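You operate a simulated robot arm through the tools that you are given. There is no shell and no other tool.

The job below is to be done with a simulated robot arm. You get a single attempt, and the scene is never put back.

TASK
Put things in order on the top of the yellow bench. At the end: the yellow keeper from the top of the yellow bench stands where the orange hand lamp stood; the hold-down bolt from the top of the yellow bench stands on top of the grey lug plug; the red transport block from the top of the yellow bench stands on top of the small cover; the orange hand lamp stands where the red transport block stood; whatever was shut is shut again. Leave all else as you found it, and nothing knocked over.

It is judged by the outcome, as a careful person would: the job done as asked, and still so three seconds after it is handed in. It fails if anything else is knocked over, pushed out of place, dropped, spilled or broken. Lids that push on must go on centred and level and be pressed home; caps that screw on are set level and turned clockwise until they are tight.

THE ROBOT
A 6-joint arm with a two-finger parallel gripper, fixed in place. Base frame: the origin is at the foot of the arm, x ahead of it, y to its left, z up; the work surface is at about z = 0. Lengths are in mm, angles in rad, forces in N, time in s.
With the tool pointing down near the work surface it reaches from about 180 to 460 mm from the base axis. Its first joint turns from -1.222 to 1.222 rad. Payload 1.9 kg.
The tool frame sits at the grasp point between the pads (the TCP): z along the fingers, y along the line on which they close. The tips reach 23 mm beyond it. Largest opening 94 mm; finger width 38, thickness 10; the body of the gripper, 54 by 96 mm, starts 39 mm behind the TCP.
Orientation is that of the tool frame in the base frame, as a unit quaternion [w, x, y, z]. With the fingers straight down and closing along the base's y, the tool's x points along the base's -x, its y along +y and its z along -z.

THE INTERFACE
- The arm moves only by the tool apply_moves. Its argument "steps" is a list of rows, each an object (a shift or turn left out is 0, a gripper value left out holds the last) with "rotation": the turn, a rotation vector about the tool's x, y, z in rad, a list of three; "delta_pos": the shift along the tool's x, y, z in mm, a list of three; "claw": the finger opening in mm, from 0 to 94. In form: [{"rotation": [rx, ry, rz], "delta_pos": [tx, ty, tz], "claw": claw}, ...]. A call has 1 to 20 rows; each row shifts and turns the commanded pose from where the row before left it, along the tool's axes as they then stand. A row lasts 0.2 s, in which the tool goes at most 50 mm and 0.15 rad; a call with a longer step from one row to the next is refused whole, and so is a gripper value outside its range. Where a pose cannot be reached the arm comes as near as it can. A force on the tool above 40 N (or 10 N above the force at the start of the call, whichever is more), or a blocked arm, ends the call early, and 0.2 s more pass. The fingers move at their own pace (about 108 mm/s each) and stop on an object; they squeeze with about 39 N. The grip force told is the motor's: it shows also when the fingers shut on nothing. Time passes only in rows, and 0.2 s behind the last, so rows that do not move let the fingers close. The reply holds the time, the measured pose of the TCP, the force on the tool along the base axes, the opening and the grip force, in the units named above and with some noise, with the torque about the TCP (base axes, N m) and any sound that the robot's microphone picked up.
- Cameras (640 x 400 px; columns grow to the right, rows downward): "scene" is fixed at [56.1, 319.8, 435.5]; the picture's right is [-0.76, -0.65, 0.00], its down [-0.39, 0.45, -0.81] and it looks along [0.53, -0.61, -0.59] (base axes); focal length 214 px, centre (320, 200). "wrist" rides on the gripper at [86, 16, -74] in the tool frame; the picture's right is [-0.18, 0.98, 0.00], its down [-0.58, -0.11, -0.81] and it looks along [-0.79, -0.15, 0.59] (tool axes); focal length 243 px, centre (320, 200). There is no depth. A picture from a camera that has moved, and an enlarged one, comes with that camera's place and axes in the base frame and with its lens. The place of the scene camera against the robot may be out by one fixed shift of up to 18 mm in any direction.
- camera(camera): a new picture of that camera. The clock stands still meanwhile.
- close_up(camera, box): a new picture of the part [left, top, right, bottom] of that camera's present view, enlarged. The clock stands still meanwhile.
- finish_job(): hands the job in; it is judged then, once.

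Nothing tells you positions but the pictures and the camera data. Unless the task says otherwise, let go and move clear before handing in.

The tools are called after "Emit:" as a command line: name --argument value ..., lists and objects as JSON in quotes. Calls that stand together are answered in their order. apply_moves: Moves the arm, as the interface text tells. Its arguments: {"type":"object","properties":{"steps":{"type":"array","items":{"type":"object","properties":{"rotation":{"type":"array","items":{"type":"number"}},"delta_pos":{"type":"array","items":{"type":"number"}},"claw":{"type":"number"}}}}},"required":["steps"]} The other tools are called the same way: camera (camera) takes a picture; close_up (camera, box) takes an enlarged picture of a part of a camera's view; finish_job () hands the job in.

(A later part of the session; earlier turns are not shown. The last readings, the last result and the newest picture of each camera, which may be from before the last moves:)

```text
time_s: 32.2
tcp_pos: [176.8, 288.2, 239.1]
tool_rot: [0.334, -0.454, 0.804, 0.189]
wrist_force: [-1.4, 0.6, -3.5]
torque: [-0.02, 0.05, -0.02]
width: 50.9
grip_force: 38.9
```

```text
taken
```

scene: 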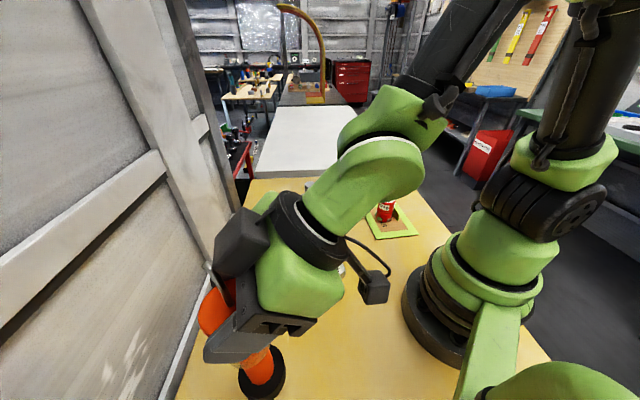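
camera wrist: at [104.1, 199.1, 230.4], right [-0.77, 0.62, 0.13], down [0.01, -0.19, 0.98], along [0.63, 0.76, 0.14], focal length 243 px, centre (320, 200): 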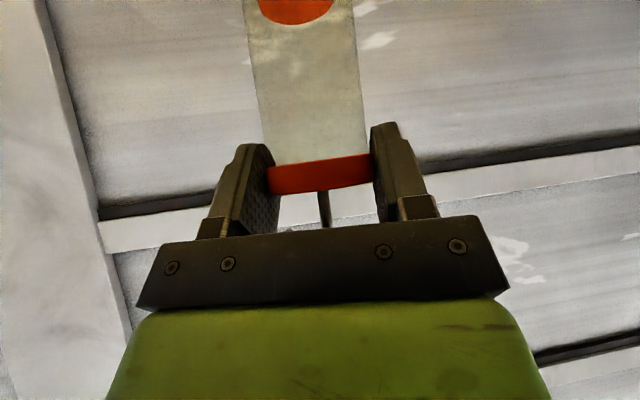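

The lamp is over the spot. I lower most of the way with a 1.5 mm sideways correction, then check.

Emit:
apply_moves --steps '[{"delta_pos": [8.8, 1.5, 8.8]}, {"delta_pos": [8.8, 0, 8.8]}, {"delta_pos": [6.4, 0, 6.4]}, {"delta_pos": [2.8, 0, 2.8]}, {}]'

Emit:
close_up --camera "scene" --box '[200, 320, 328, 400]'

```text
time_s: 33.4
tcp_pos: [174.5, 286.9, 200.7]
tool_rot: [0.335, -0.454, 0.804, 0.188]
wrist_force: [-0.9, 0.6, -3.1]
torque: [0.0, 0.04, -0.02]
width: 50.7
grip_force: 38.8
```

```text
5.00 times, centred on (264, 360) of scene
camera zoom: at [56.1, 319.8, 435.5], right [-0.76, -0.65, 0.0], down [-0.39, 0.45, -0.81], along [0.53, -0.61, -0.59], focal length 1072 px, centre (600, -600)
```

zoom: 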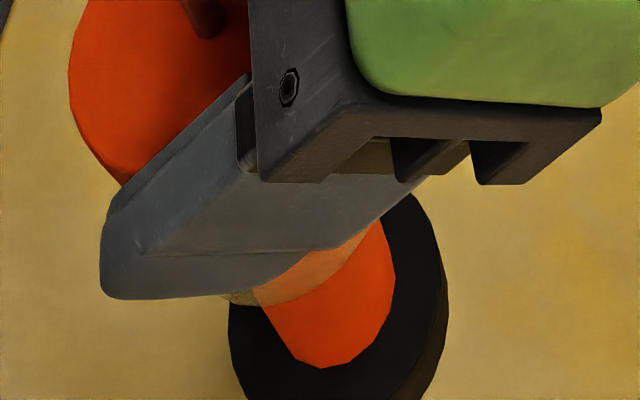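

Emit:
apply_moves --steps '[{"delta_pos": [0.0, 0, 2.1]}, {"delta_pos": [0.4, 0, 1.4]}, {"delta_pos": [0.7, 0, 0.7]}, {}]'

Emit:
apply_moves --steps '[{"delta_pos": [0.7, 0, 0.7]}, {}]'

Emit:
apply_moves --steps '[{"delta_pos": [0.7, 0, 0.7]}, {}]'

```text
time_s: 34.4
tcp_pos: [175.3, 288.9, 196.9]
tool_rot: [0.335, -0.454, 0.804, 0.189]
wrist_force: [0.3, -0.7, -3.4]
torque: [-0.03, 0.01, 0.01]
width: 50.6
grip_force: 38.3
```

```text
time_s: 35.0
tcp_pos: [175.9, 288.1, 195.4]
tool_rot: [0.334, -0.454, 0.804, 0.188]
wrist_force: [-1.4, -2.1, -2.1]
torque: [-0.02, 0.08, 0.01]
width: 50.8
grip_force: 38.9
```

```text
time_s: 35.6
tcp_pos: [175.8, 288.8, 195.3]
tool_rot: [0.335, -0.454, 0.804, 0.189]
wrist_force: [-2.1, -3.6, 12.2]
torque: [-0.38, 0.57, 0.08]
width: 50.6
grip_force: 39.3
```

The lamp has touched down. I release, then withdraw backwards along the tool axis.

Emit:
apply_moves --steps '[{"delta_pos": [-0.4, 0, -0.4]}, {"claw": 94}, {}, {}, {"delta_pos": [0, 0, -10]}, {"delta_pos": [0, 0, -25]}, {"delta_pos": [0, 0, -30]}, {"delta_pos": [0, 0, -30]}, {}]'

Emit:
camera --camera "wrist"

Emit:
camera --camera "scene"

```text
time_s: 37.6
tcp_pos: [141.5, 230.7, 265.6]
tool_rot: [0.333, -0.454, 0.805, 0.188]
wrist_force: [0.3, -0.1, -0.1]
torque: [0.05, -0.02, 0.01]
width: 94.4
grip_force: 0.1
out of reach, approached as far as the arm can: row 8
```

```text
taken
camera wrist: at [68.0, 142.9, 257.4], right [-0.77, 0.62, 0.13], down [0.01, -0.19, 0.98], along [0.63, 0.76, 0.14], focal length 243 px, centre (320, 200)
```

wrist: 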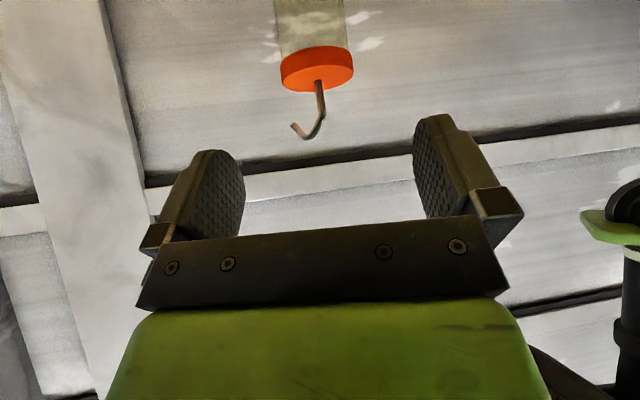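

```text
taken
```

scene: 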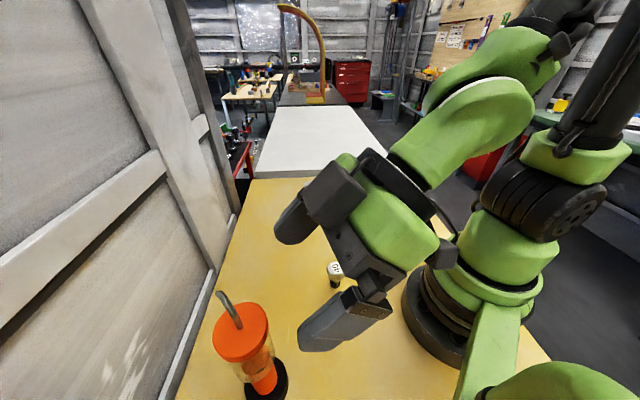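

The lamp stands upright in the block's old place. I level the tool again and swing round toward the keeper.

Emit:
apply_moves --steps '[{"rotation": [0, 0.131, 0]}, {"rotation": [0, 0.131, 0]}, {"rotation": [0, 0.131, 0]}, {"rotation": [0, 0.131, 0]}, {"rotation": [0, 0.131, 0]}, {"rotation": [0, 0.13, 0]}, {}]'

Emit:
camera --camera "wrist"

```text
time_s: 39.2
tcp_pos: [143.0, 234.2, 264.0]
tool_rot: [0.0, -0.491, 0.871, 0.001]
wrist_force: [0.0, -0.2, 0.5]
torque: [0.0, -0.01, 0.04]
width: 94.2
grip_force: 0.1
```

```text
taken
camera wrist: at [84.8, 169.2, 339.8], right [-0.75, 0.67, 0.0], down [0.39, 0.44, 0.81], along [0.54, 0.6, -0.59], focal length 243 px, centre (320, 200)
```

wrist: 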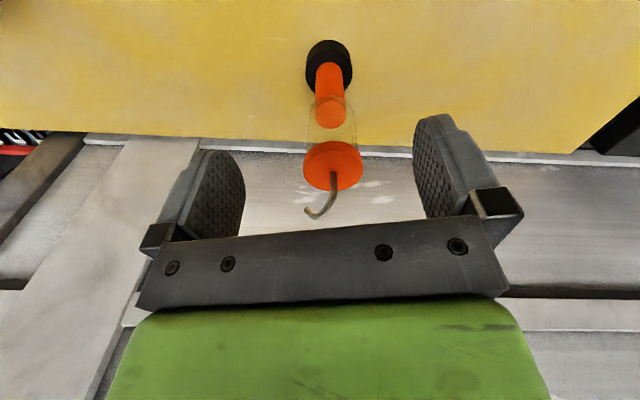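

The lamp stands right at the old block spot. Now the arc toward the keeper.

Emit:
apply_moves --steps '[{"rotation": [0, 0, 0.1375], "delta_pos": [2.6, -37.6, 0]}, {"rotation": [0, 0, 0.1375], "delta_pos": [2.6, -37.6, 0]}, {"rotation": [0, 0, 0.1375], "delta_pos": [2.6, -37.6, 0]}, {"rotation": [0, 0, 0.1375], "delta_pos": [2.6, -37.6, 0]}, {"rotation": [0, 0, 0.1375], "delta_pos": [2.6, -37.6, 0]}, {"rotation": [0, 0, 0.1375], "delta_pos": [2.6, -37.6, 0]}, {"rotation": [0, 0, 0.1375], "delta_pos": [2.6, -37.6, 0]}, {"rotation": [0, 0, 0.1375], "delta_pos": [2.6, -37.6, 0]}, {"rotation": [0, 0, 0.1375], "delta_pos": [2.6, -37.6, 0]}, {"rotation": [0, 0, 0.1375], "delta_pos": [2.6, -37.6, 0]}, {"rotation": [0, 0, 0.1375], "delta_pos": [2.6, -37.6, 0]}, {"rotation": [0, 0, 0.1375], "delta_pos": [2.6, -37.6, 0]}, {}]'

Emit:
apply_moves --steps '[{"delta_pos": [-35, 0, 22]}, {"delta_pos": [-35, 0, 22]}, {"delta_pos": [-35, 0, 22]}, {"delta_pos": [-30, 0, 22]}, {}]'

Emit:
camera --camera "wrist"

```text
time_s: 42.0
tcp_pos: [221.3, -161.3, 263.0]
tool_rot: [0.0, 0.308, 0.951, 0.001]
wrist_force: [-0.7, -0.6, -0.5]
torque: [0.02, 0.0, 0.01]
width: 94.2
grip_force: 0.1
```

```text
time_s: 43.2
tcp_pos: [336.6, -239.2, 178.5]
tool_rot: [0.0, 0.307, 0.952, 0.001]
wrist_force: [0.5, 0.1, -0.5]
torque: [0.01, 0.01, -0.05]
width: 94.1
grip_force: 0.2
```

```text
taken
camera wrist: at [276.0, -173.6, 254.1], right [0.72, 0.69, 0.0], down [0.41, -0.43, 0.81], along [0.56, -0.58, -0.59], focal length 243 px, centre (320, 200)
```

wrist: 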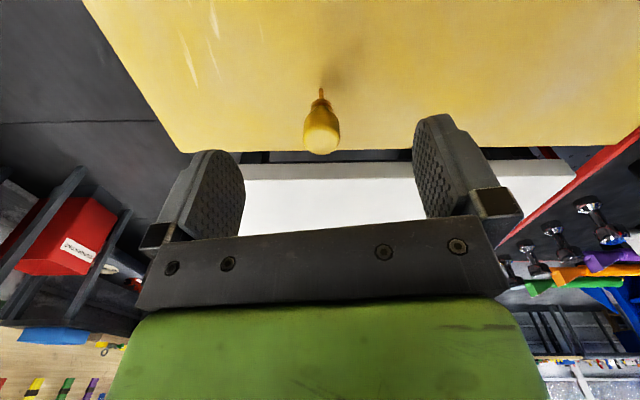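

Emit:
close_up --camera "wrist" --box '[270, 70, 370, 170]'

```text
4.00 times, centred on (320, 120) of wrist
camera zoom: at [276.0, -173.6, 254.1], right [0.72, 0.69, 0.0], down [0.41, -0.43, 0.81], along [0.56, -0.58, -0.59], focal length 970 px, centre (320, 520)
```

zoom: 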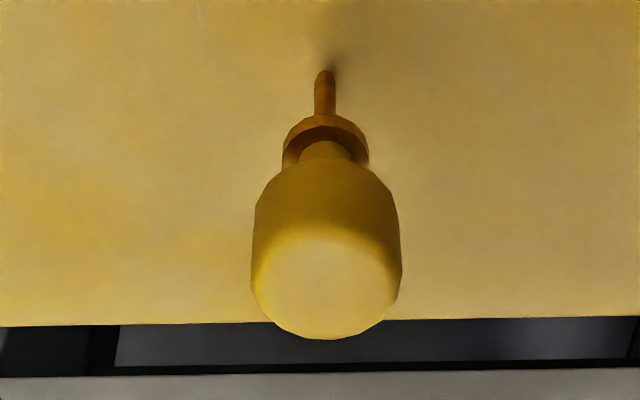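

The keeper is 52 mm ahead and 8 mm to the right of the TCP, upright, its knob top at z about 88. I move above it and re-check the centring.

Emit:
apply_moves --steps '[{"delta_pos": [-26.2, -4.1, 10]}, {"delta_pos": [-26.2, -4.2, 15]}, {"delta_pos": [0, 0, 13]}, {}, {}]'

Emit:
camera --camera "wrist"

Emit:
close_up --camera "wrist" --box '[270, 60, 370, 160]'

```text
time_s: 44.4
tcp_pos: [371.8, -275.8, 138.4]
tool_rot: [0.001, 0.308, 0.952, 0.001]
wrist_force: [-0.2, -0.1, -0.5]
torque: [0.0, 0.01, -0.01]
width: 93.9
grip_force: 0.1
```

```text
taken
camera wrist: at [310.3, -210.5, 212.7], right [0.72, 0.69, 0.0], down [0.41, -0.43, 0.81], along [0.56, -0.58, -0.59], focal length 243 px, centre (320, 200)
```

wrist: 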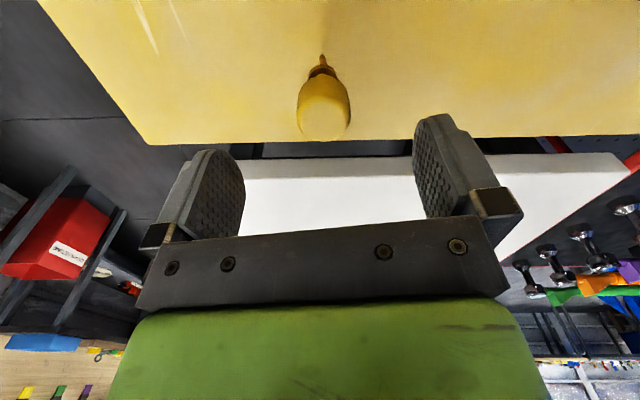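

```text
4.00 times, centred on (320, 110) of wrist
camera zoom: at [310.3, -210.5, 212.7], right [0.72, 0.69, 0.0], down [0.41, -0.43, 0.81], along [0.56, -0.58, -0.59], focal length 970 px, centre (320, 560)
```

zoom: 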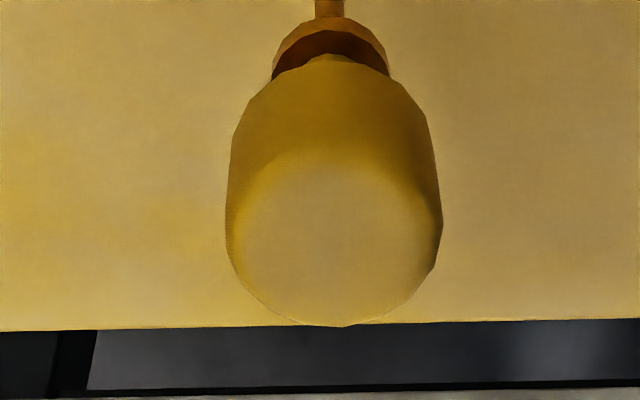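

Fore-aft is right; I shift 2 mm left and lower around the knob, watching whether the reach holds.

Emit:
apply_moves --steps '[{"delta_pos": [-0.8, 2.0, 10]}, {"delta_pos": [0, 0, 15]}, {"delta_pos": [0, 0, 15]}, {}]'

Emit:
close_up --camera "wrist" --box '[220, 40, 440, 240]'

```text
time_s: 45.4
tcp_pos: [371.7, -274.5, 98.7]
tool_rot: [0.001, 0.307, 0.952, 0.001]
wrist_force: [-0.2, 0.6, 0.8]
torque: [-0.05, 0.03, 0.01]
width: 94.1
grip_force: 0.0
```

```text
2.00 times, centred on (330, 140) of wrist
camera zoom: at [311.8, -210.0, 173.8], right [0.72, 0.69, 0.0], down [0.41, -0.43, 0.81], along [0.56, -0.58, -0.59], focal length 485 px, centre (300, 320)
```

zoom: 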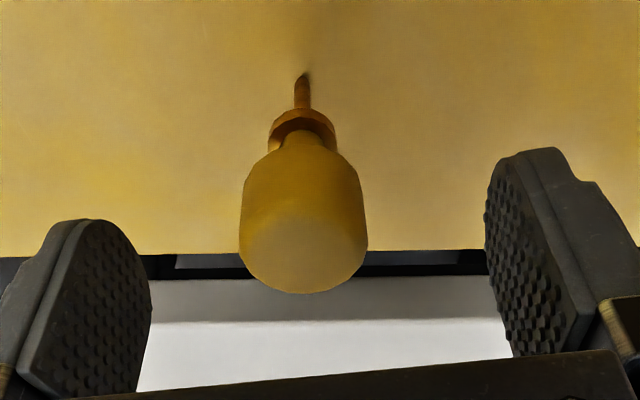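

Emit:
apply_moves --steps '[{"delta_pos": [0, 0.7, 12]}, {"delta_pos": [0, 0, 10]}, {"delta_pos": [0, 0, 6]}, {}, {}]'

Emit:
close_up --camera "wrist" --box '[220, 80, 420, 260]'

Emit:
close_up --camera "scene" --box '[320, 130, 400, 200]'

```text
time_s: 46.6
tcp_pos: [371.3, -272.9, 71.6]
tool_rot: [0.0, 0.306, 0.952, 0.001]
wrist_force: [-0.2, 0.3, -0.9]
torque: [-0.03, 0.0, 0.0]
width: 94.0
grip_force: 0.1
out of reach, approached as far as the arm can: row 2
```

```text
2.22 times, centred on (320, 170) of wrist
camera zoom: at [311.1, -208.4, 146.5], right [0.72, 0.69, 0.0], down [0.41, -0.43, 0.81], along [0.56, -0.58, -0.59], focal length 539 px, centre (320, 267)
```

zoom: 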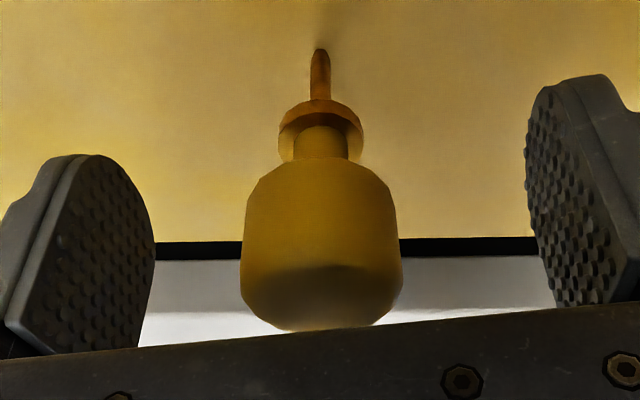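

```text
5.71 times, centred on (360, 165) of scene
camera zoom: at [56.1, 319.8, 435.5], right [-0.76, -0.65, 0.0], down [-0.39, 0.45, -0.81], along [0.53, -0.61, -0.59], focal length 1226 px, centre (91, 400)
```

zoom: 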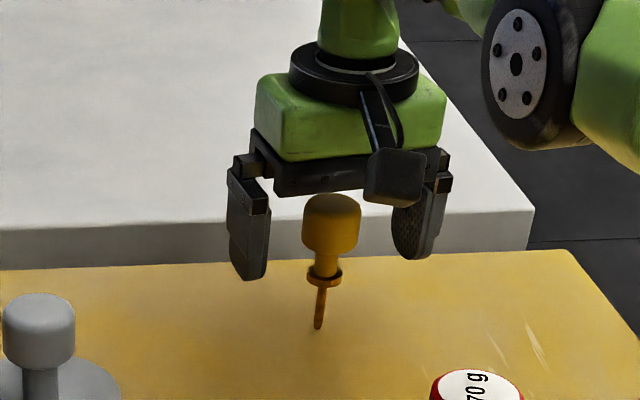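

The knob is centred to well under a millimetre between the pads. I close gently on it.

Emit:
apply_moves --steps '[{"claw": 60}, {"claw": 44}, {"claw": 38}, {"claw": 34}, {"claw": 25}, {"claw": 25}, {}]'

Emit:
close_up --camera "wrist" --box '[220, 80, 420, 260]'

Emit:
close_up --camera "scene" --box '[340, 150, 380, 190]'

```text
time_s: 48.2
tcp_pos: [371.9, -273.5, 70.8]
tool_rot: [0.0, 0.307, 0.952, 0.001]
wrist_force: [-0.7, -0.3, 0.3]
torque: [-0.07, -0.04, -0.01]
width: 31.9
grip_force: 39.2
```

```text
2.22 times, centred on (320, 170) of wrist
camera zoom: at [311.2, -208.4, 146.6], right [0.72, 0.69, 0.0], down [0.41, -0.43, 0.81], along [0.56, -0.58, -0.59], focal length 539 px, centre (320, 267)
```

zoom: 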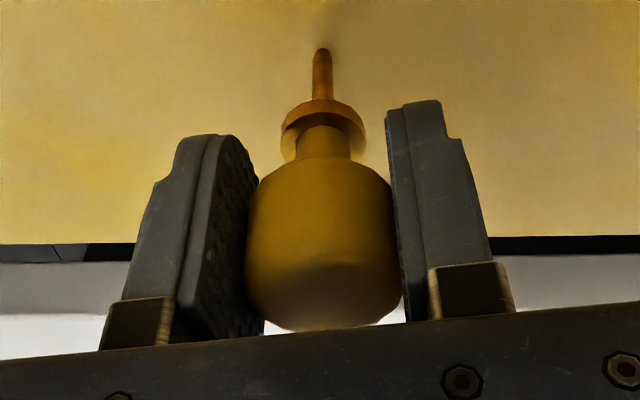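

```text
10.00 times, centred on (360, 170) of scene
camera zoom: at [56.1, 319.8, 435.5], right [-0.76, -0.65, 0.0], down [-0.39, 0.45, -0.81], along [0.53, -0.61, -0.59], focal length 2145 px, centre (-80, 500)
```

zoom: 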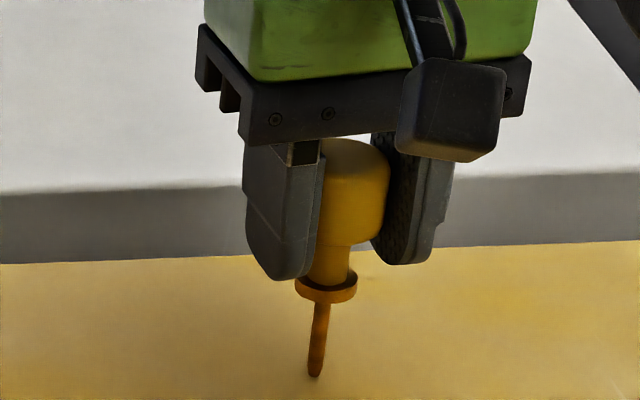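

Gripped at 32 mm. I lift slowly and look at the full length of the pin.

Emit:
apply_moves --steps '[{"delta_pos": [0, 0, -5]}, {"delta_pos": [0, 0, -10]}, {"delta_pos": [0, 0, -15]}, {"delta_pos": [0, 0, -15]}, {}]'

Emit:
close_up --camera "wrist" --box '[220, 60, 420, 240]'

Emit:
close_up --camera "scene" --box '[335, 135, 395, 195]'

```text
time_s: 49.4
tcp_pos: [371.6, -273.3, 117.3]
tool_rot: [0.001, 0.306, 0.952, 0.001]
wrist_force: [0.2, -0.1, -0.5]
torque: [0.0, -0.02, 0.01]
width: 31.9
grip_force: 39.0
```

```text
2.22 times, centred on (320, 150) of wrist
camera zoom: at [311.2, -208.2, 191.7], right [0.72, 0.69, 0.0], down [0.41, -0.43, 0.81], along [0.56, -0.58, -0.59], focal length 539 px, centre (320, 311)
```

zoom: 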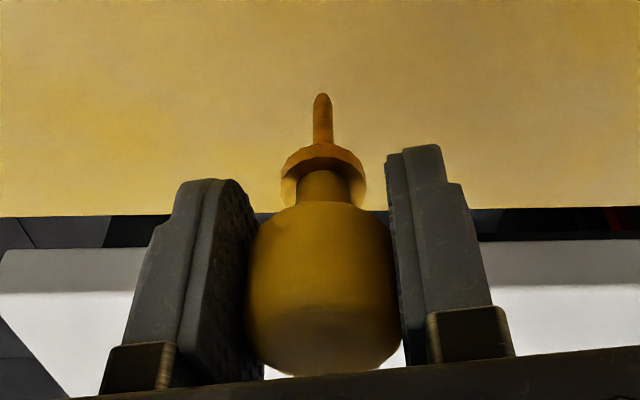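

```text
6.67 times, centred on (365, 165) of scene
camera zoom: at [56.1, 319.8, 435.5], right [-0.76, -0.65, 0.0], down [-0.39, 0.45, -0.81], along [0.53, -0.61, -0.59], focal length 1430 px, centre (20, 433)
```

zoom: 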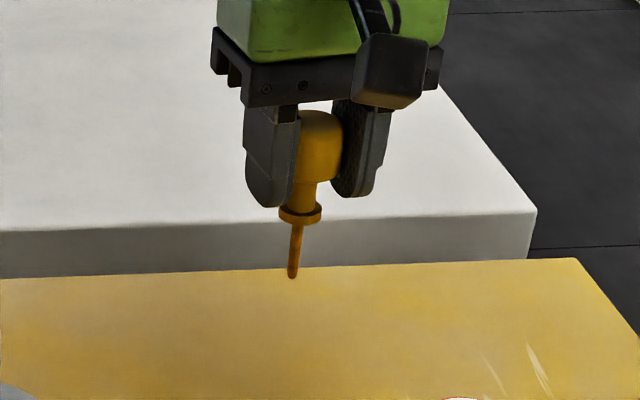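

The pin stood free on its tip (no hole), so it must be set down exactly upright. I carry it, tool kept plumb, to the lamp's old spot at about (329.5, 135.8).

Emit:
apply_moves --steps '[{"delta_pos": [0, 0, -25]}, {"delta_pos": [27, 0, -20]}, {"delta_pos": [27, 0, -20]}, {"delta_pos": [27, 0, -5]}, {"delta_pos": [27, 0, 0]}, {"rotation": [0, 0, -0.1013], "delta_pos": [1.85, 36.05, 0]}, {"rotation": [0, 0, -0.1013], "delta_pos": [1.85, 36.05, 0]}, {"rotation": [0, 0, -0.1013], "delta_pos": [1.85, 36.05, 0]}, {"rotation": [0, 0, -0.1013], "delta_pos": [1.85, 36.05, 0]}, {"rotation": [0, 0, -0.1013], "delta_pos": [1.85, 36.05, 0]}, {"rotation": [0, 0, -0.1013], "delta_pos": [1.85, 36.05, 0]}, {"rotation": [0, 0, -0.1013], "delta_pos": [1.85, 36.05, 0]}, {"rotation": [0, 0, -0.1013], "delta_pos": [1.85, 36.05, 0]}, {"rotation": [0, 0, -0.1013], "delta_pos": [1.85, 36.05, 0]}, {"rotation": [0, 0, -0.1013], "delta_pos": [1.85, 36.05, 0]}, {}]'

Emit:
camera --camera "wrist"

Emit:
camera --camera "scene"

```text
time_s: 52.8
tcp_pos: [322.0, 133.0, 186.2]
tool_rot: [0.0, -0.194, 0.981, 0.0]
wrist_force: [-1.0, 0.8, -0.3]
torque: [-0.01, -0.03, 0.04]
width: 31.7
grip_force: 38.8
```

```text
taken
camera wrist: at [236.4, 115.4, 260.8], right [-0.2, 0.98, 0.0], down [0.58, 0.12, 0.81], along [0.79, 0.16, -0.59], focal length 243 px, centre (320, 200)
```

wrist: 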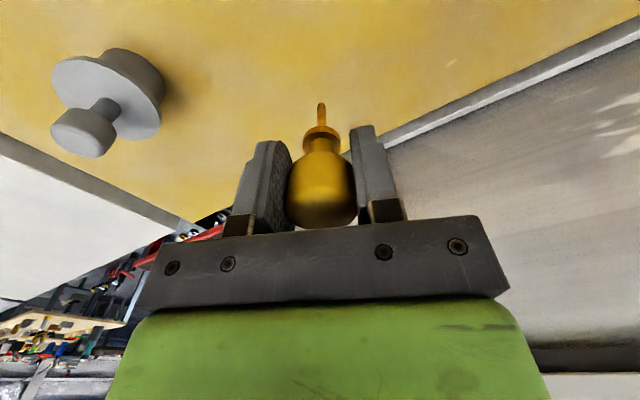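

```text
taken
```

scene: 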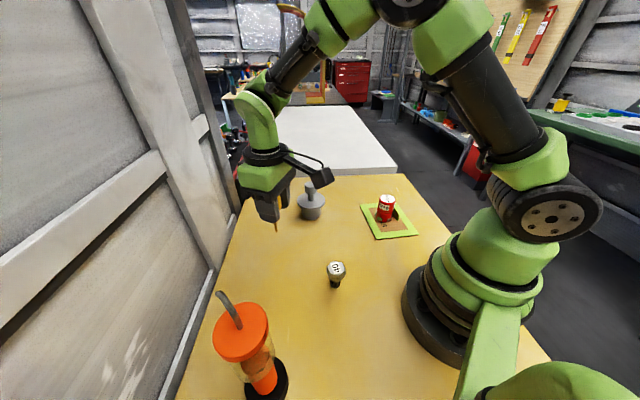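

I correct 5 mm outward and lower to about 9 mm above the surface.

Emit:
apply_moves --steps '[{"delta_pos": [-4.8, -0.2, 10]}, {"delta_pos": [0, 0, 25]}, {"delta_pos": [0, 0, 25]}, {"delta_pos": [0, 0, 25]}, {"delta_pos": [0, 0, 15]}, {"delta_pos": [0, 0, 6]}, {}, {}]'

Emit:
close_up --camera "wrist" --box '[220, 60, 420, 240]'

Emit:
close_up --camera "scene" --box '[240, 200, 320, 280]'

```text
time_s: 54.6
tcp_pos: [326.2, 136.7, 81.2]
tool_rot: [0.001, -0.193, 0.981, 0.0]
wrist_force: [-1.2, 0.1, -0.7]
torque: [0.01, -0.01, 0.02]
width: 31.5
grip_force: 38.5
```

```text
2.22 times, centred on (320, 150) of wrist
camera zoom: at [241.2, 118.8, 155.2], right [-0.2, 0.98, 0.0], down [0.58, 0.12, 0.81], along [0.79, 0.16, -0.59], focal length 539 px, centre (320, 311)
```

zoom: 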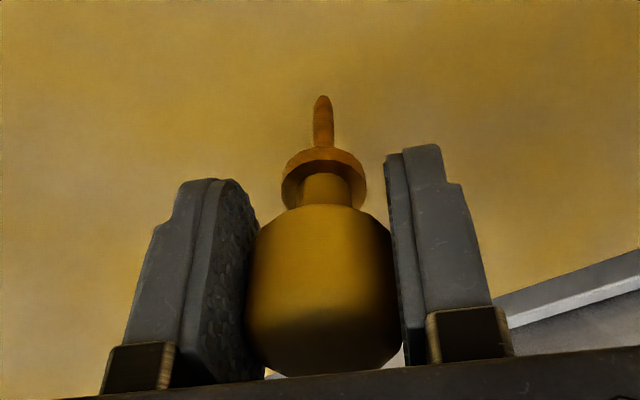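

```text
5.00 times, centred on (280, 240) of scene
camera zoom: at [56.1, 319.8, 435.5], right [-0.76, -0.65, 0.0], down [-0.39, 0.45, -0.81], along [0.53, -0.61, -0.59], focal length 1072 px, centre (520, 0)
```

zoom: 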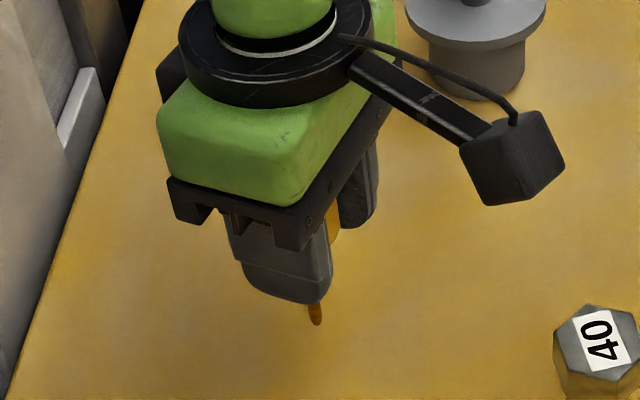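

The pin tip lines up with the lamp's old base centre. I lower in fine steps, feeling for contact.

Emit:
apply_moves --steps '[{"delta_pos": [0, 0, 4]}, {"delta_pos": [0, 0, 3]}, {}, {}]'

Emit:
apply_moves --steps '[{"delta_pos": [0, 0, 0.8]}, {}, {}]'

Emit:
apply_moves --steps '[{"delta_pos": [0, 0, 0.5]}, {}, {}]'

Emit:
close_up --camera "scene" --box '[262, 250, 302, 280]'

```text
time_s: 55.6
tcp_pos: [328.6, 136.1, 73.8]
tool_rot: [0.0, -0.193, 0.981, 0.0]
wrist_force: [-0.2, 1.2, -0.5]
torque: [-0.01, 0.02, -0.01]
width: 31.5
grip_force: 39.2
```

```text
time_s: 56.4
tcp_pos: [327.8, 136.1, 73.1]
tool_rot: [0.001, -0.193, 0.981, 0.0]
wrist_force: [-0.3, 0.8, -0.3]
torque: [0.0, -0.04, 0.02]
width: 31.5
grip_force: 38.9
```

```text
time_s: 57.2
tcp_pos: [327.0, 134.9, 72.9]
tool_rot: [0.001, -0.193, 0.981, 0.0]
wrist_force: [0.2, 0.4, 0.6]
torque: [0.04, 0.01, 0.0]
width: 31.8
grip_force: 39.4
```

```text
13.33 times, centred on (282, 265) of scene
camera zoom: at [56.1, 319.8, 435.5], right [-0.76, -0.65, 0.0], down [-0.39, 0.45, -0.81], along [0.53, -0.61, -0.59], focal length 2860 px, centre (827, -667)
```

zoom: 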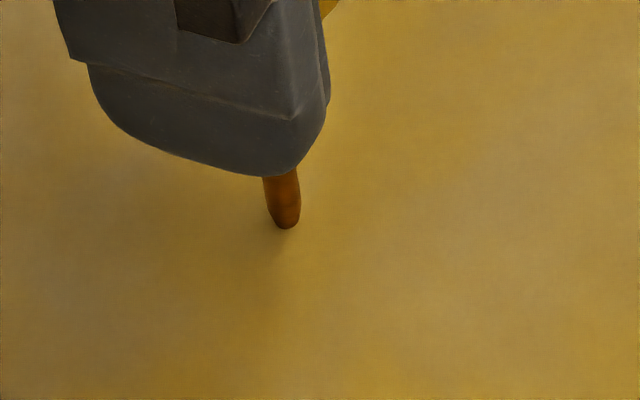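

Emit:
apply_moves --steps '[{"delta_pos": [0, 0, 0.4]}, {}, {}]'

Emit:
apply_moves --steps '[{"delta_pos": [0, 0, 0.4]}, {}, {}]'

```text
time_s: 58.0
tcp_pos: [327.3, 136.2, 71.8]
tool_rot: [0.0, -0.194, 0.981, 0.001]
wrist_force: [0.1, 0.4, 0.2]
torque: [0.03, -0.02, -0.02]
width: 31.8
grip_force: 38.6
```

```text
time_s: 58.8
tcp_pos: [327.8, 135.7, 72.1]
tool_rot: [0.001, -0.193, 0.981, 0.0]
wrist_force: [0.8, 0.0, -0.2]
torque: [-0.02, -0.03, 0.0]
width: 31.7
grip_force: 38.7
```

Emit:
apply_moves --steps '[{"delta_pos": [0, 0, 0.4]}, {}, {}]'

Emit:
apply_moves --steps '[{"delta_pos": [0, 0, 0.4]}, {}, {}]'

```text
time_s: 59.6
tcp_pos: [328.1, 136.4, 71.7]
tool_rot: [0.001, -0.193, 0.981, 0.001]
wrist_force: [-3.3, -1.5, 12.5]
torque: [0.04, 0.17, -0.01]
width: 31.3
grip_force: 38.5
```

```text
time_s: 60.4
tcp_pos: [329.0, 135.6, 71.2]
tool_rot: [0.001, -0.193, 0.981, 0.0]
wrist_force: [-2.7, -5.2, 22.6]
torque: [-0.25, 0.1, -0.02]
width: 31.7
grip_force: 38.8
```

That pressed a bit more than needed; I back up about 0.6 mm to unload before releasing.

Emit:
apply_moves --steps '[{"delta_pos": [0, 0, -0.6]}, {}, {}]'

Emit:
close_up --camera "wrist" --box '[220, 60, 420, 240]'

```text
time_s: 61.2
tcp_pos: [327.9, 135.6, 70.8]
tool_rot: [0.001, -0.193, 0.981, 0.001]
wrist_force: [2.4, 0.5, 7.0]
torque: [0.14, -0.19, 0.0]
width: 31.9
grip_force: 38.6
```

```text
2.22 times, centred on (320, 150) of wrist
camera zoom: at [242.3, 118.3, 146.2], right [-0.2, 0.98, 0.0], down [0.58, 0.12, 0.81], along [0.79, 0.16, -0.59], focal length 539 px, centre (320, 311)
```

zoom: 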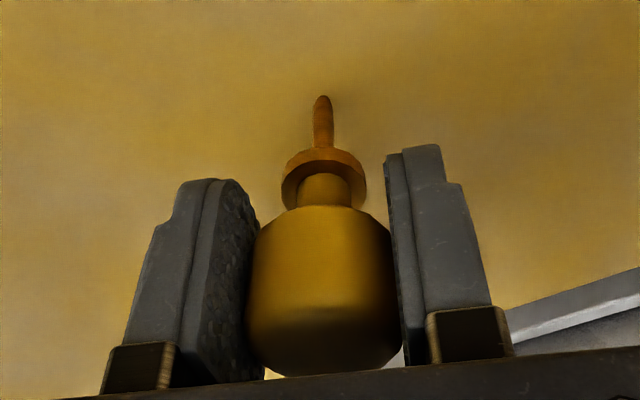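

Emit:
apply_moves --steps '[{"delta_pos": [0, 0, -0.25]}, {}, {}]'

```text
time_s: 62.0
tcp_pos: [327.9, 136.9, 71.8]
tool_rot: [-0.001, -0.193, 0.981, 0.0]
wrist_force: [-0.8, -0.3, 0.3]
torque: [0.03, 0.0, -0.01]
width: 31.9
grip_force: 38.7
```

Now just touching. I open the fingers very slowly by a few millimetres, so they still guard the knob, and look.

Emit:
apply_moves --steps '[{"delta_pos": [0, 0, 0.1]}, {"claw": 32.0}, {"claw": 32.4}, {"claw": 32.8}, {"claw": 33.2}, {"claw": 33.8}, {"claw": 34.5}, {"claw": 36}, {}, {}, {}]'

Emit:
close_up --camera "wrist" --box '[220, 60, 420, 240]'

Emit:
close_up --camera "scene" --box '[255, 230, 305, 280]'

```text
time_s: 64.4
tcp_pos: [328.2, 135.4, 71.3]
tool_rot: [0.002, -0.193, 0.981, 0.0]
wrist_force: [-0.3, 0.1, -0.5]
torque: [0.0, -0.03, 0.01]
width: 36.0
grip_force: 0.1
```

```text
2.22 times, centred on (320, 150) of wrist
camera zoom: at [242.5, 118.6, 146.5], right [-0.2, 0.98, 0.0], down [0.58, 0.12, 0.81], along [0.79, 0.16, -0.59], focal length 539 px, centre (320, 311)
```

zoom: 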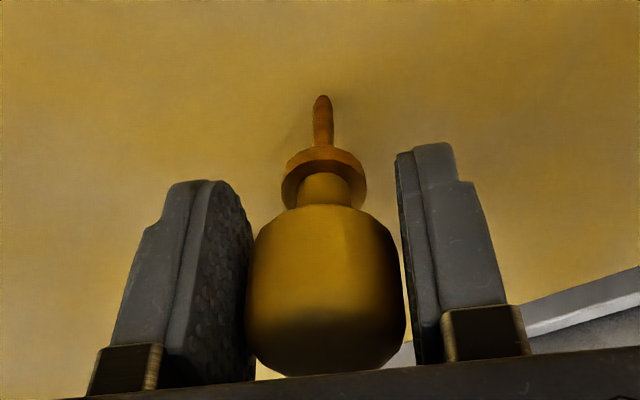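

```text
8.00 times, centred on (280, 255) of scene
camera zoom: at [56.1, 319.8, 435.5], right [-0.76, -0.65, 0.0], down [-0.39, 0.45, -0.81], along [0.53, -0.61, -0.59], focal length 1716 px, centre (640, -240)
```

zoom: 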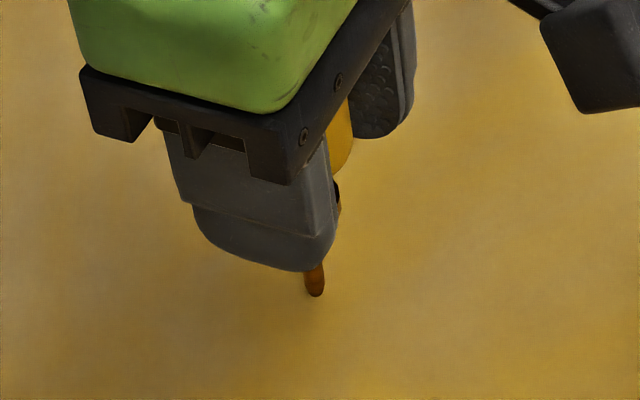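

It seems upright, free between the pads. I wait a second, then compare.

Emit:
apply_moves --steps '[{"claw": 38}, {}, {}, {}, {}, {}]'

Emit:
close_up --camera "wrist" --box '[220, 60, 420, 240]'

```text
time_s: 65.8
tcp_pos: [328.3, 134.9, 70.6]
tool_rot: [0.001, -0.193, 0.981, 0.0]
wrist_force: [-0.4, 0.5, -0.3]
torque: [0.01, 0.02, 0.04]
width: 37.8
grip_force: 0.2
```

```text
2.22 times, centred on (320, 150) of wrist
camera zoom: at [242.5, 118.6, 146.5], right [-0.2, 0.98, 0.0], down [0.58, 0.12, 0.81], along [0.79, 0.16, -0.59], focal length 539 px, centre (320, 311)
```

zoom: 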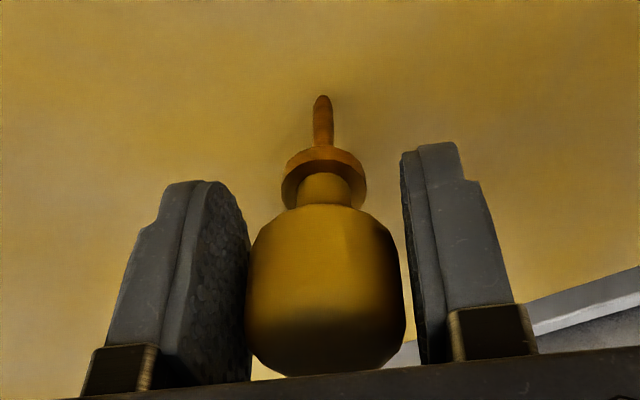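

It stands by itself without moving. I open fully and rise straight up.

Emit:
apply_moves --steps '[{"claw": 50}, {"claw": 70}, {"claw": 94}, {}, {}, {"delta_pos": [0, 0, -10]}, {"delta_pos": [0, 0, -25]}, {"delta_pos": [0, 0, -30]}, {"delta_pos": [0, 0, -35]}, {"delta_pos": [20, 0, -35]}, {}]'

Emit:
camera --camera "wrist"

Emit:
camera --camera "scene"

```text
time_s: 68.2
tcp_pos: [308.4, 127.2, 207.4]
tool_rot: [0.0, -0.193, 0.981, 0.0]
wrist_force: [0.7, -0.5, -0.5]
torque: [0.0, -0.04, 0.02]
width: 94.0
grip_force: 0.1
```

```text
taken
camera wrist: at [222.4, 110.9, 282.6], right [-0.2, 0.98, 0.0], down [0.58, 0.12, 0.81], along [0.79, 0.16, -0.59], focal length 243 px, centre (320, 200)
```

wrist: 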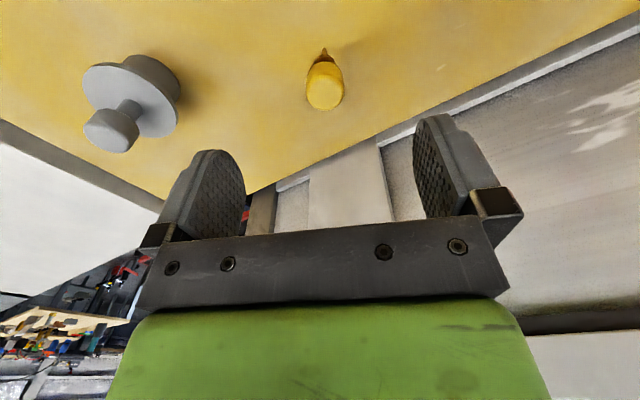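

```text
taken
```

scene: 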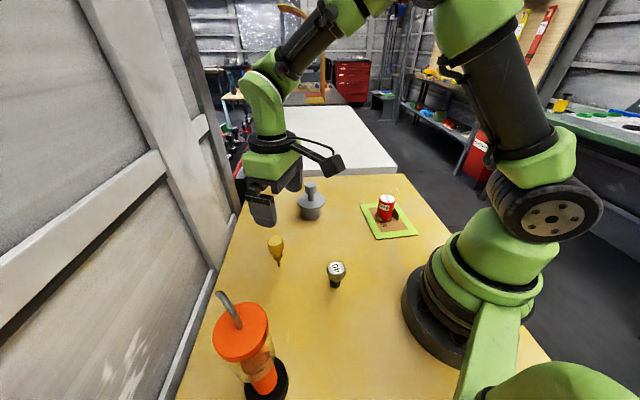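

The keeper stands at the lamp's old spot. Now the bolt: I close-up the plug from here, then back off to view the bolt.

Emit:
close_up --camera "wrist" --box '[70, 40, 190, 160]'

Emit:
apply_moves --steps '[{"delta_pos": [35, 0, -6]}, {"delta_pos": [35, 0, -6]}, {"delta_pos": [35, 0, -6]}, {"delta_pos": [35, 0, -6]}, {}, {}]'

Emit:
close_up --camera "wrist" --box '[260, 20, 400, 120]'

Emit:
camera --camera "wrist"

```text
3.33 times, centred on (130, 100) of wrist
camera zoom: at [222.4, 110.9, 282.6], right [-0.2, 0.98, 0.0], down [0.58, 0.12, 0.81], along [0.79, 0.16, -0.59], focal length 809 px, centre (953, 533)
```

zoom: 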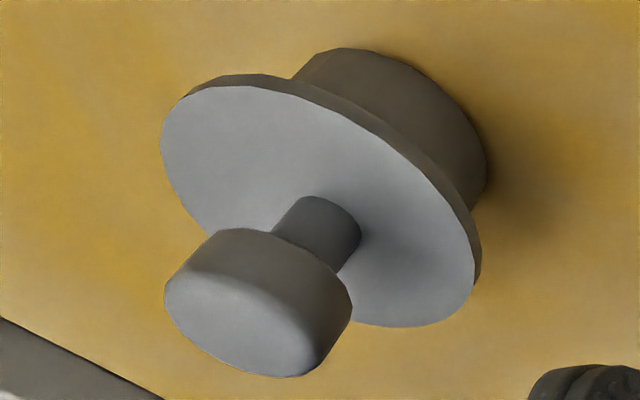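

```text
time_s: 69.6
tcp_pos: [178.2, 75.6, 229.3]
tool_rot: [0.0, -0.193, 0.981, -0.001]
wrist_force: [0.4, -0.4, 0.7]
torque: [-0.02, 0.01, 0.0]
width: 93.8
grip_force: 0.0
```

```text
4.00 times, centred on (330, 70) of wrist
camera zoom: at [92.3, 58.1, 304.9], right [-0.2, 0.98, 0.0], down [0.58, 0.12, 0.81], along [0.79, 0.16, -0.59], focal length 970 px, centre (280, 720)
```

zoom: 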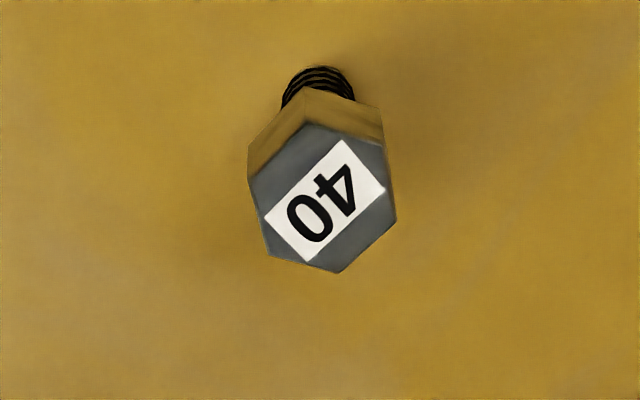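

```text
taken
camera wrist: at [92.3, 58.1, 304.9], right [-0.2, 0.98, 0.0], down [0.58, 0.12, 0.81], along [0.79, 0.16, -0.59], focal length 243 px, centre (320, 200)
```

wrist: 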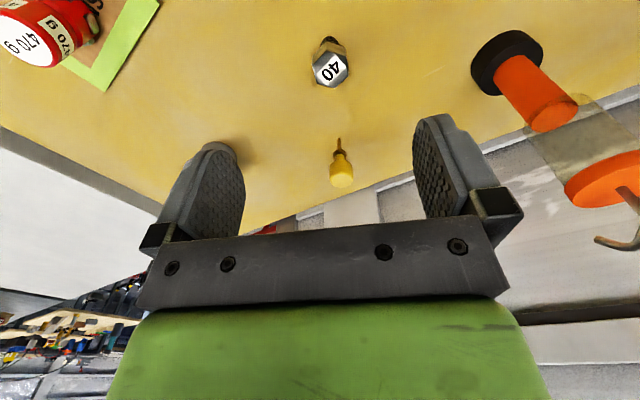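

The bolt's axis is at about (207.8, 93.3), height 55 mm, head z 35–55 with 33 mm across flats; turning the tool 3.5° lines the pads up with the flats. I move over it and check.

Emit:
apply_moves --steps '[{"delta_pos": [-17.1, 2.5, 0], "rotation": [0, 0, -0.06]}, {"delta_pos": [-17.0, 3.4, 25]}, {"delta_pos": [0, 0, 30]}, {"delta_pos": [0, 0, 30]}, {"delta_pos": [0, 0, 30]}, {}, {}]'

Emit:
camera --camera "wrist"

Emit:
close_up --camera "wrist" --box '[260, 50, 380, 150]'

```text
time_s: 71.2
tcp_pos: [208.6, 96.1, 115.8]
tool_rot: [0.0, -0.222, 0.975, 0.0]
wrist_force: [0.8, -0.4, -0.4]
torque: [-0.01, 0.0, -0.02]
width: 93.9
grip_force: 0.1
```

```text
taken
camera wrist: at [124.3, 73.2, 190.7], right [-0.26, 0.97, 0.0], down [0.57, 0.15, 0.81], along [0.78, 0.21, -0.59], focal length 243 px, centre (320, 200)
```

wrist: 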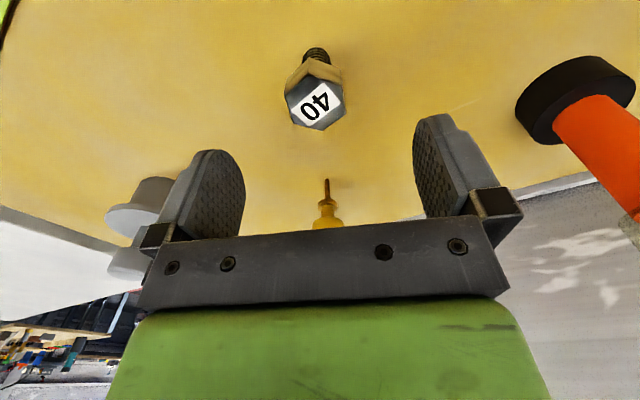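

```text
4.00 times, centred on (320, 100) of wrist
camera zoom: at [124.3, 73.2, 190.7], right [-0.26, 0.97, 0.0], down [0.57, 0.15, 0.81], along [0.78, 0.21, -0.59], focal length 970 px, centre (320, 600)
```

zoom: 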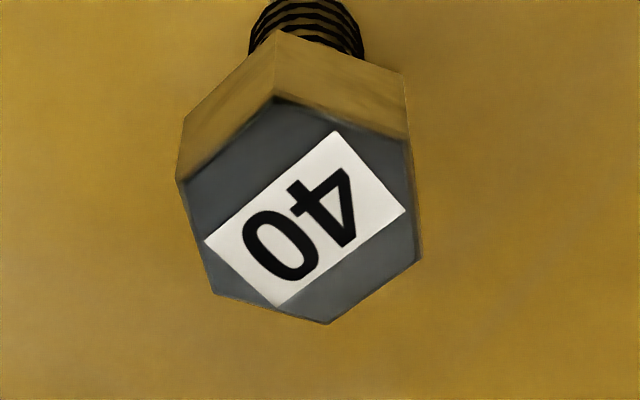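

The flats are aligned within a fraction of a degree; I shift 2 mm right, 1.4 mm back, and descend to z about 47.

Emit:
apply_moves --steps '[{"delta_pos": [1.4, -2.2, 8]}, {"delta_pos": [0, 0, 20]}, {"delta_pos": [0, 0, 20]}, {"delta_pos": [0, 0, 20.5]}, {}, {}]'

Emit:
close_up --camera "wrist" --box '[220, 80, 420, 240]'

```text
time_s: 72.6
tcp_pos: [210.1, 93.7, 43.3]
tool_rot: [0.0, -0.223, 0.975, 0.0]
wrist_force: [-0.7, 1.0, 0.4]
torque: [-0.01, 0.02, 0.01]
width: 94.2
grip_force: 0.1
```

```text
2.50 times, centred on (320, 160) of wrist
camera zoom: at [125.1, 70.3, 119.2], right [-0.26, 0.97, 0.0], down [0.57, 0.15, 0.81], along [0.78, 0.21, -0.59], focal length 606 px, centre (320, 300)
```

zoom: 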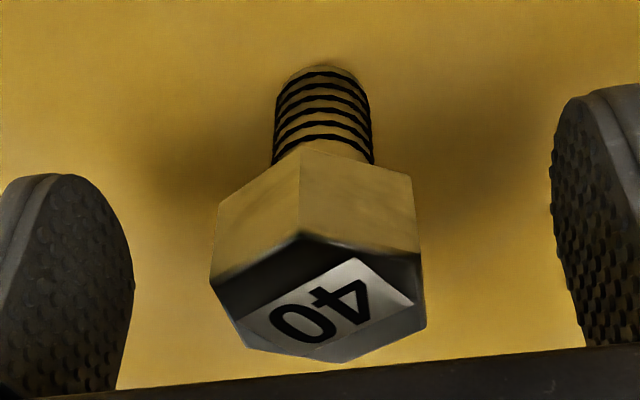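

Centred. I close on the flats.

Emit:
apply_moves --steps '[{"claw": 60}, {"claw": 44}, {"claw": 38}, {"claw": 34}, {"claw": 25}, {"claw": 25}, {}]'

Emit:
close_up --camera "wrist" --box '[220, 80, 420, 240]'

Emit:
apply_moves --steps '[{}, {}]'

Emit:
apply_moves --steps '[{"delta_pos": [0, 0, -5]}, {"delta_pos": [0, 0, -15]}, {"delta_pos": [0, 0, -30]}, {"delta_pos": [0, 0, -35]}, {"delta_pos": [0, 0, -35]}, {"delta_pos": [0, 0, -35]}, {}, {}]'

Emit:
camera --camera "wrist"

```text
time_s: 74.2
tcp_pos: [208.4, 92.5, 45.4]
tool_rot: [0.002, -0.222, 0.975, 0.001]
wrist_force: [-0.4, 1.6, 3.0]
torque: [0.05, 0.03, 0.04]
width: 33.8
grip_force: 39.1
```

```text
2.50 times, centred on (320, 160) of wrist
camera zoom: at [125.1, 70.3, 119.3], right [-0.26, 0.97, 0.0], down [0.57, 0.15, 0.81], along [0.78, 0.21, -0.59], focal length 606 px, centre (320, 300)
```

zoom: 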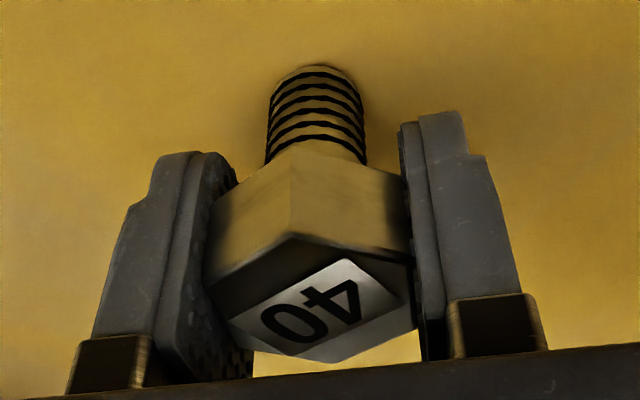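

```text
time_s: 74.8
tcp_pos: [208.7, 93.0, 43.8]
tool_rot: [0.0, -0.222, 0.975, 0.001]
wrist_force: [-0.3, 0.2, 3.2]
torque: [0.01, 0.02, -0.02]
width: 33.6
grip_force: 38.8
```

```text
time_s: 76.6
tcp_pos: [208.4, 95.7, 201.4]
tool_rot: [0.001, -0.223, 0.975, 0.0]
wrist_force: [0.6, 0.6, -2.7]
torque: [0.03, 0.0, 0.01]
width: 33.5
grip_force: 38.9
```

```text
taken
camera wrist: at [122.7, 72.8, 275.8], right [-0.26, 0.97, 0.0], down [0.57, 0.15, 0.81], along [0.78, 0.21, -0.59], focal length 243 px, centre (320, 200)
```

wrist: 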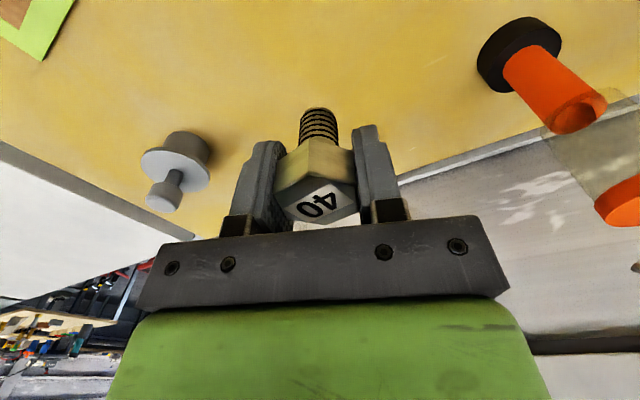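

The bolt is held. I enlarge the plug and the held bolt from here.

Emit:
close_up --camera "wrist" --box '[125, 115, 225, 225]'

Emit:
close_up --camera "wrist" --box '[220, 80, 420, 240]'

Emit:
close_up --camera "scene" --box '[285, 170, 335, 230]'

```text
3.64 times, centred on (175, 170) of wrist
camera zoom: at [122.7, 72.8, 275.8], right [-0.26, 0.97, 0.0], down [0.57, 0.15, 0.81], along [0.78, 0.21, -0.59], focal length 882 px, centre (847, 309)
```

zoom: 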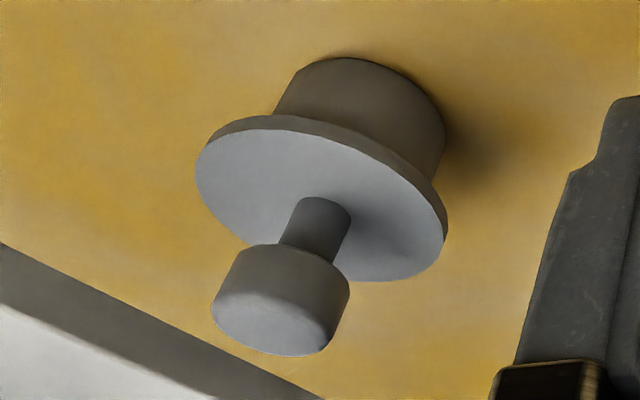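

```text
2.50 times, centred on (320, 160) of wrist
camera zoom: at [122.7, 72.8, 275.8], right [-0.26, 0.97, 0.0], down [0.57, 0.15, 0.81], along [0.78, 0.21, -0.59], focal length 606 px, centre (320, 300)
```

zoom: 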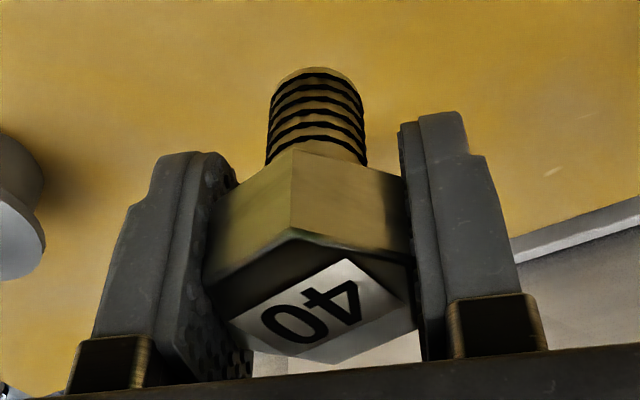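

```text
6.67 times, centred on (310, 200) of scene
camera zoom: at [56.1, 319.8, 435.5], right [-0.76, -0.65, 0.0], down [-0.39, 0.45, -0.81], along [0.53, -0.61, -0.59], focal length 1430 px, centre (387, 200)
```

zoom: 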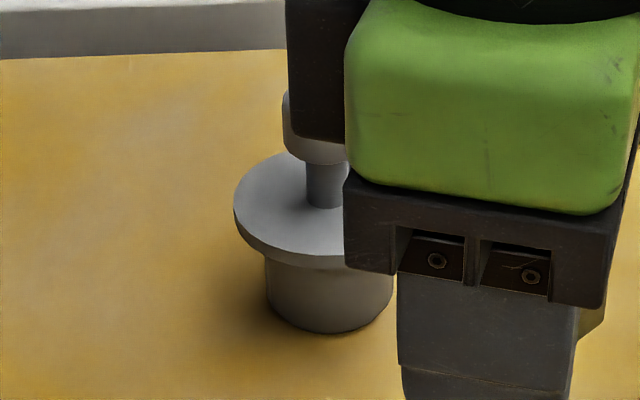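

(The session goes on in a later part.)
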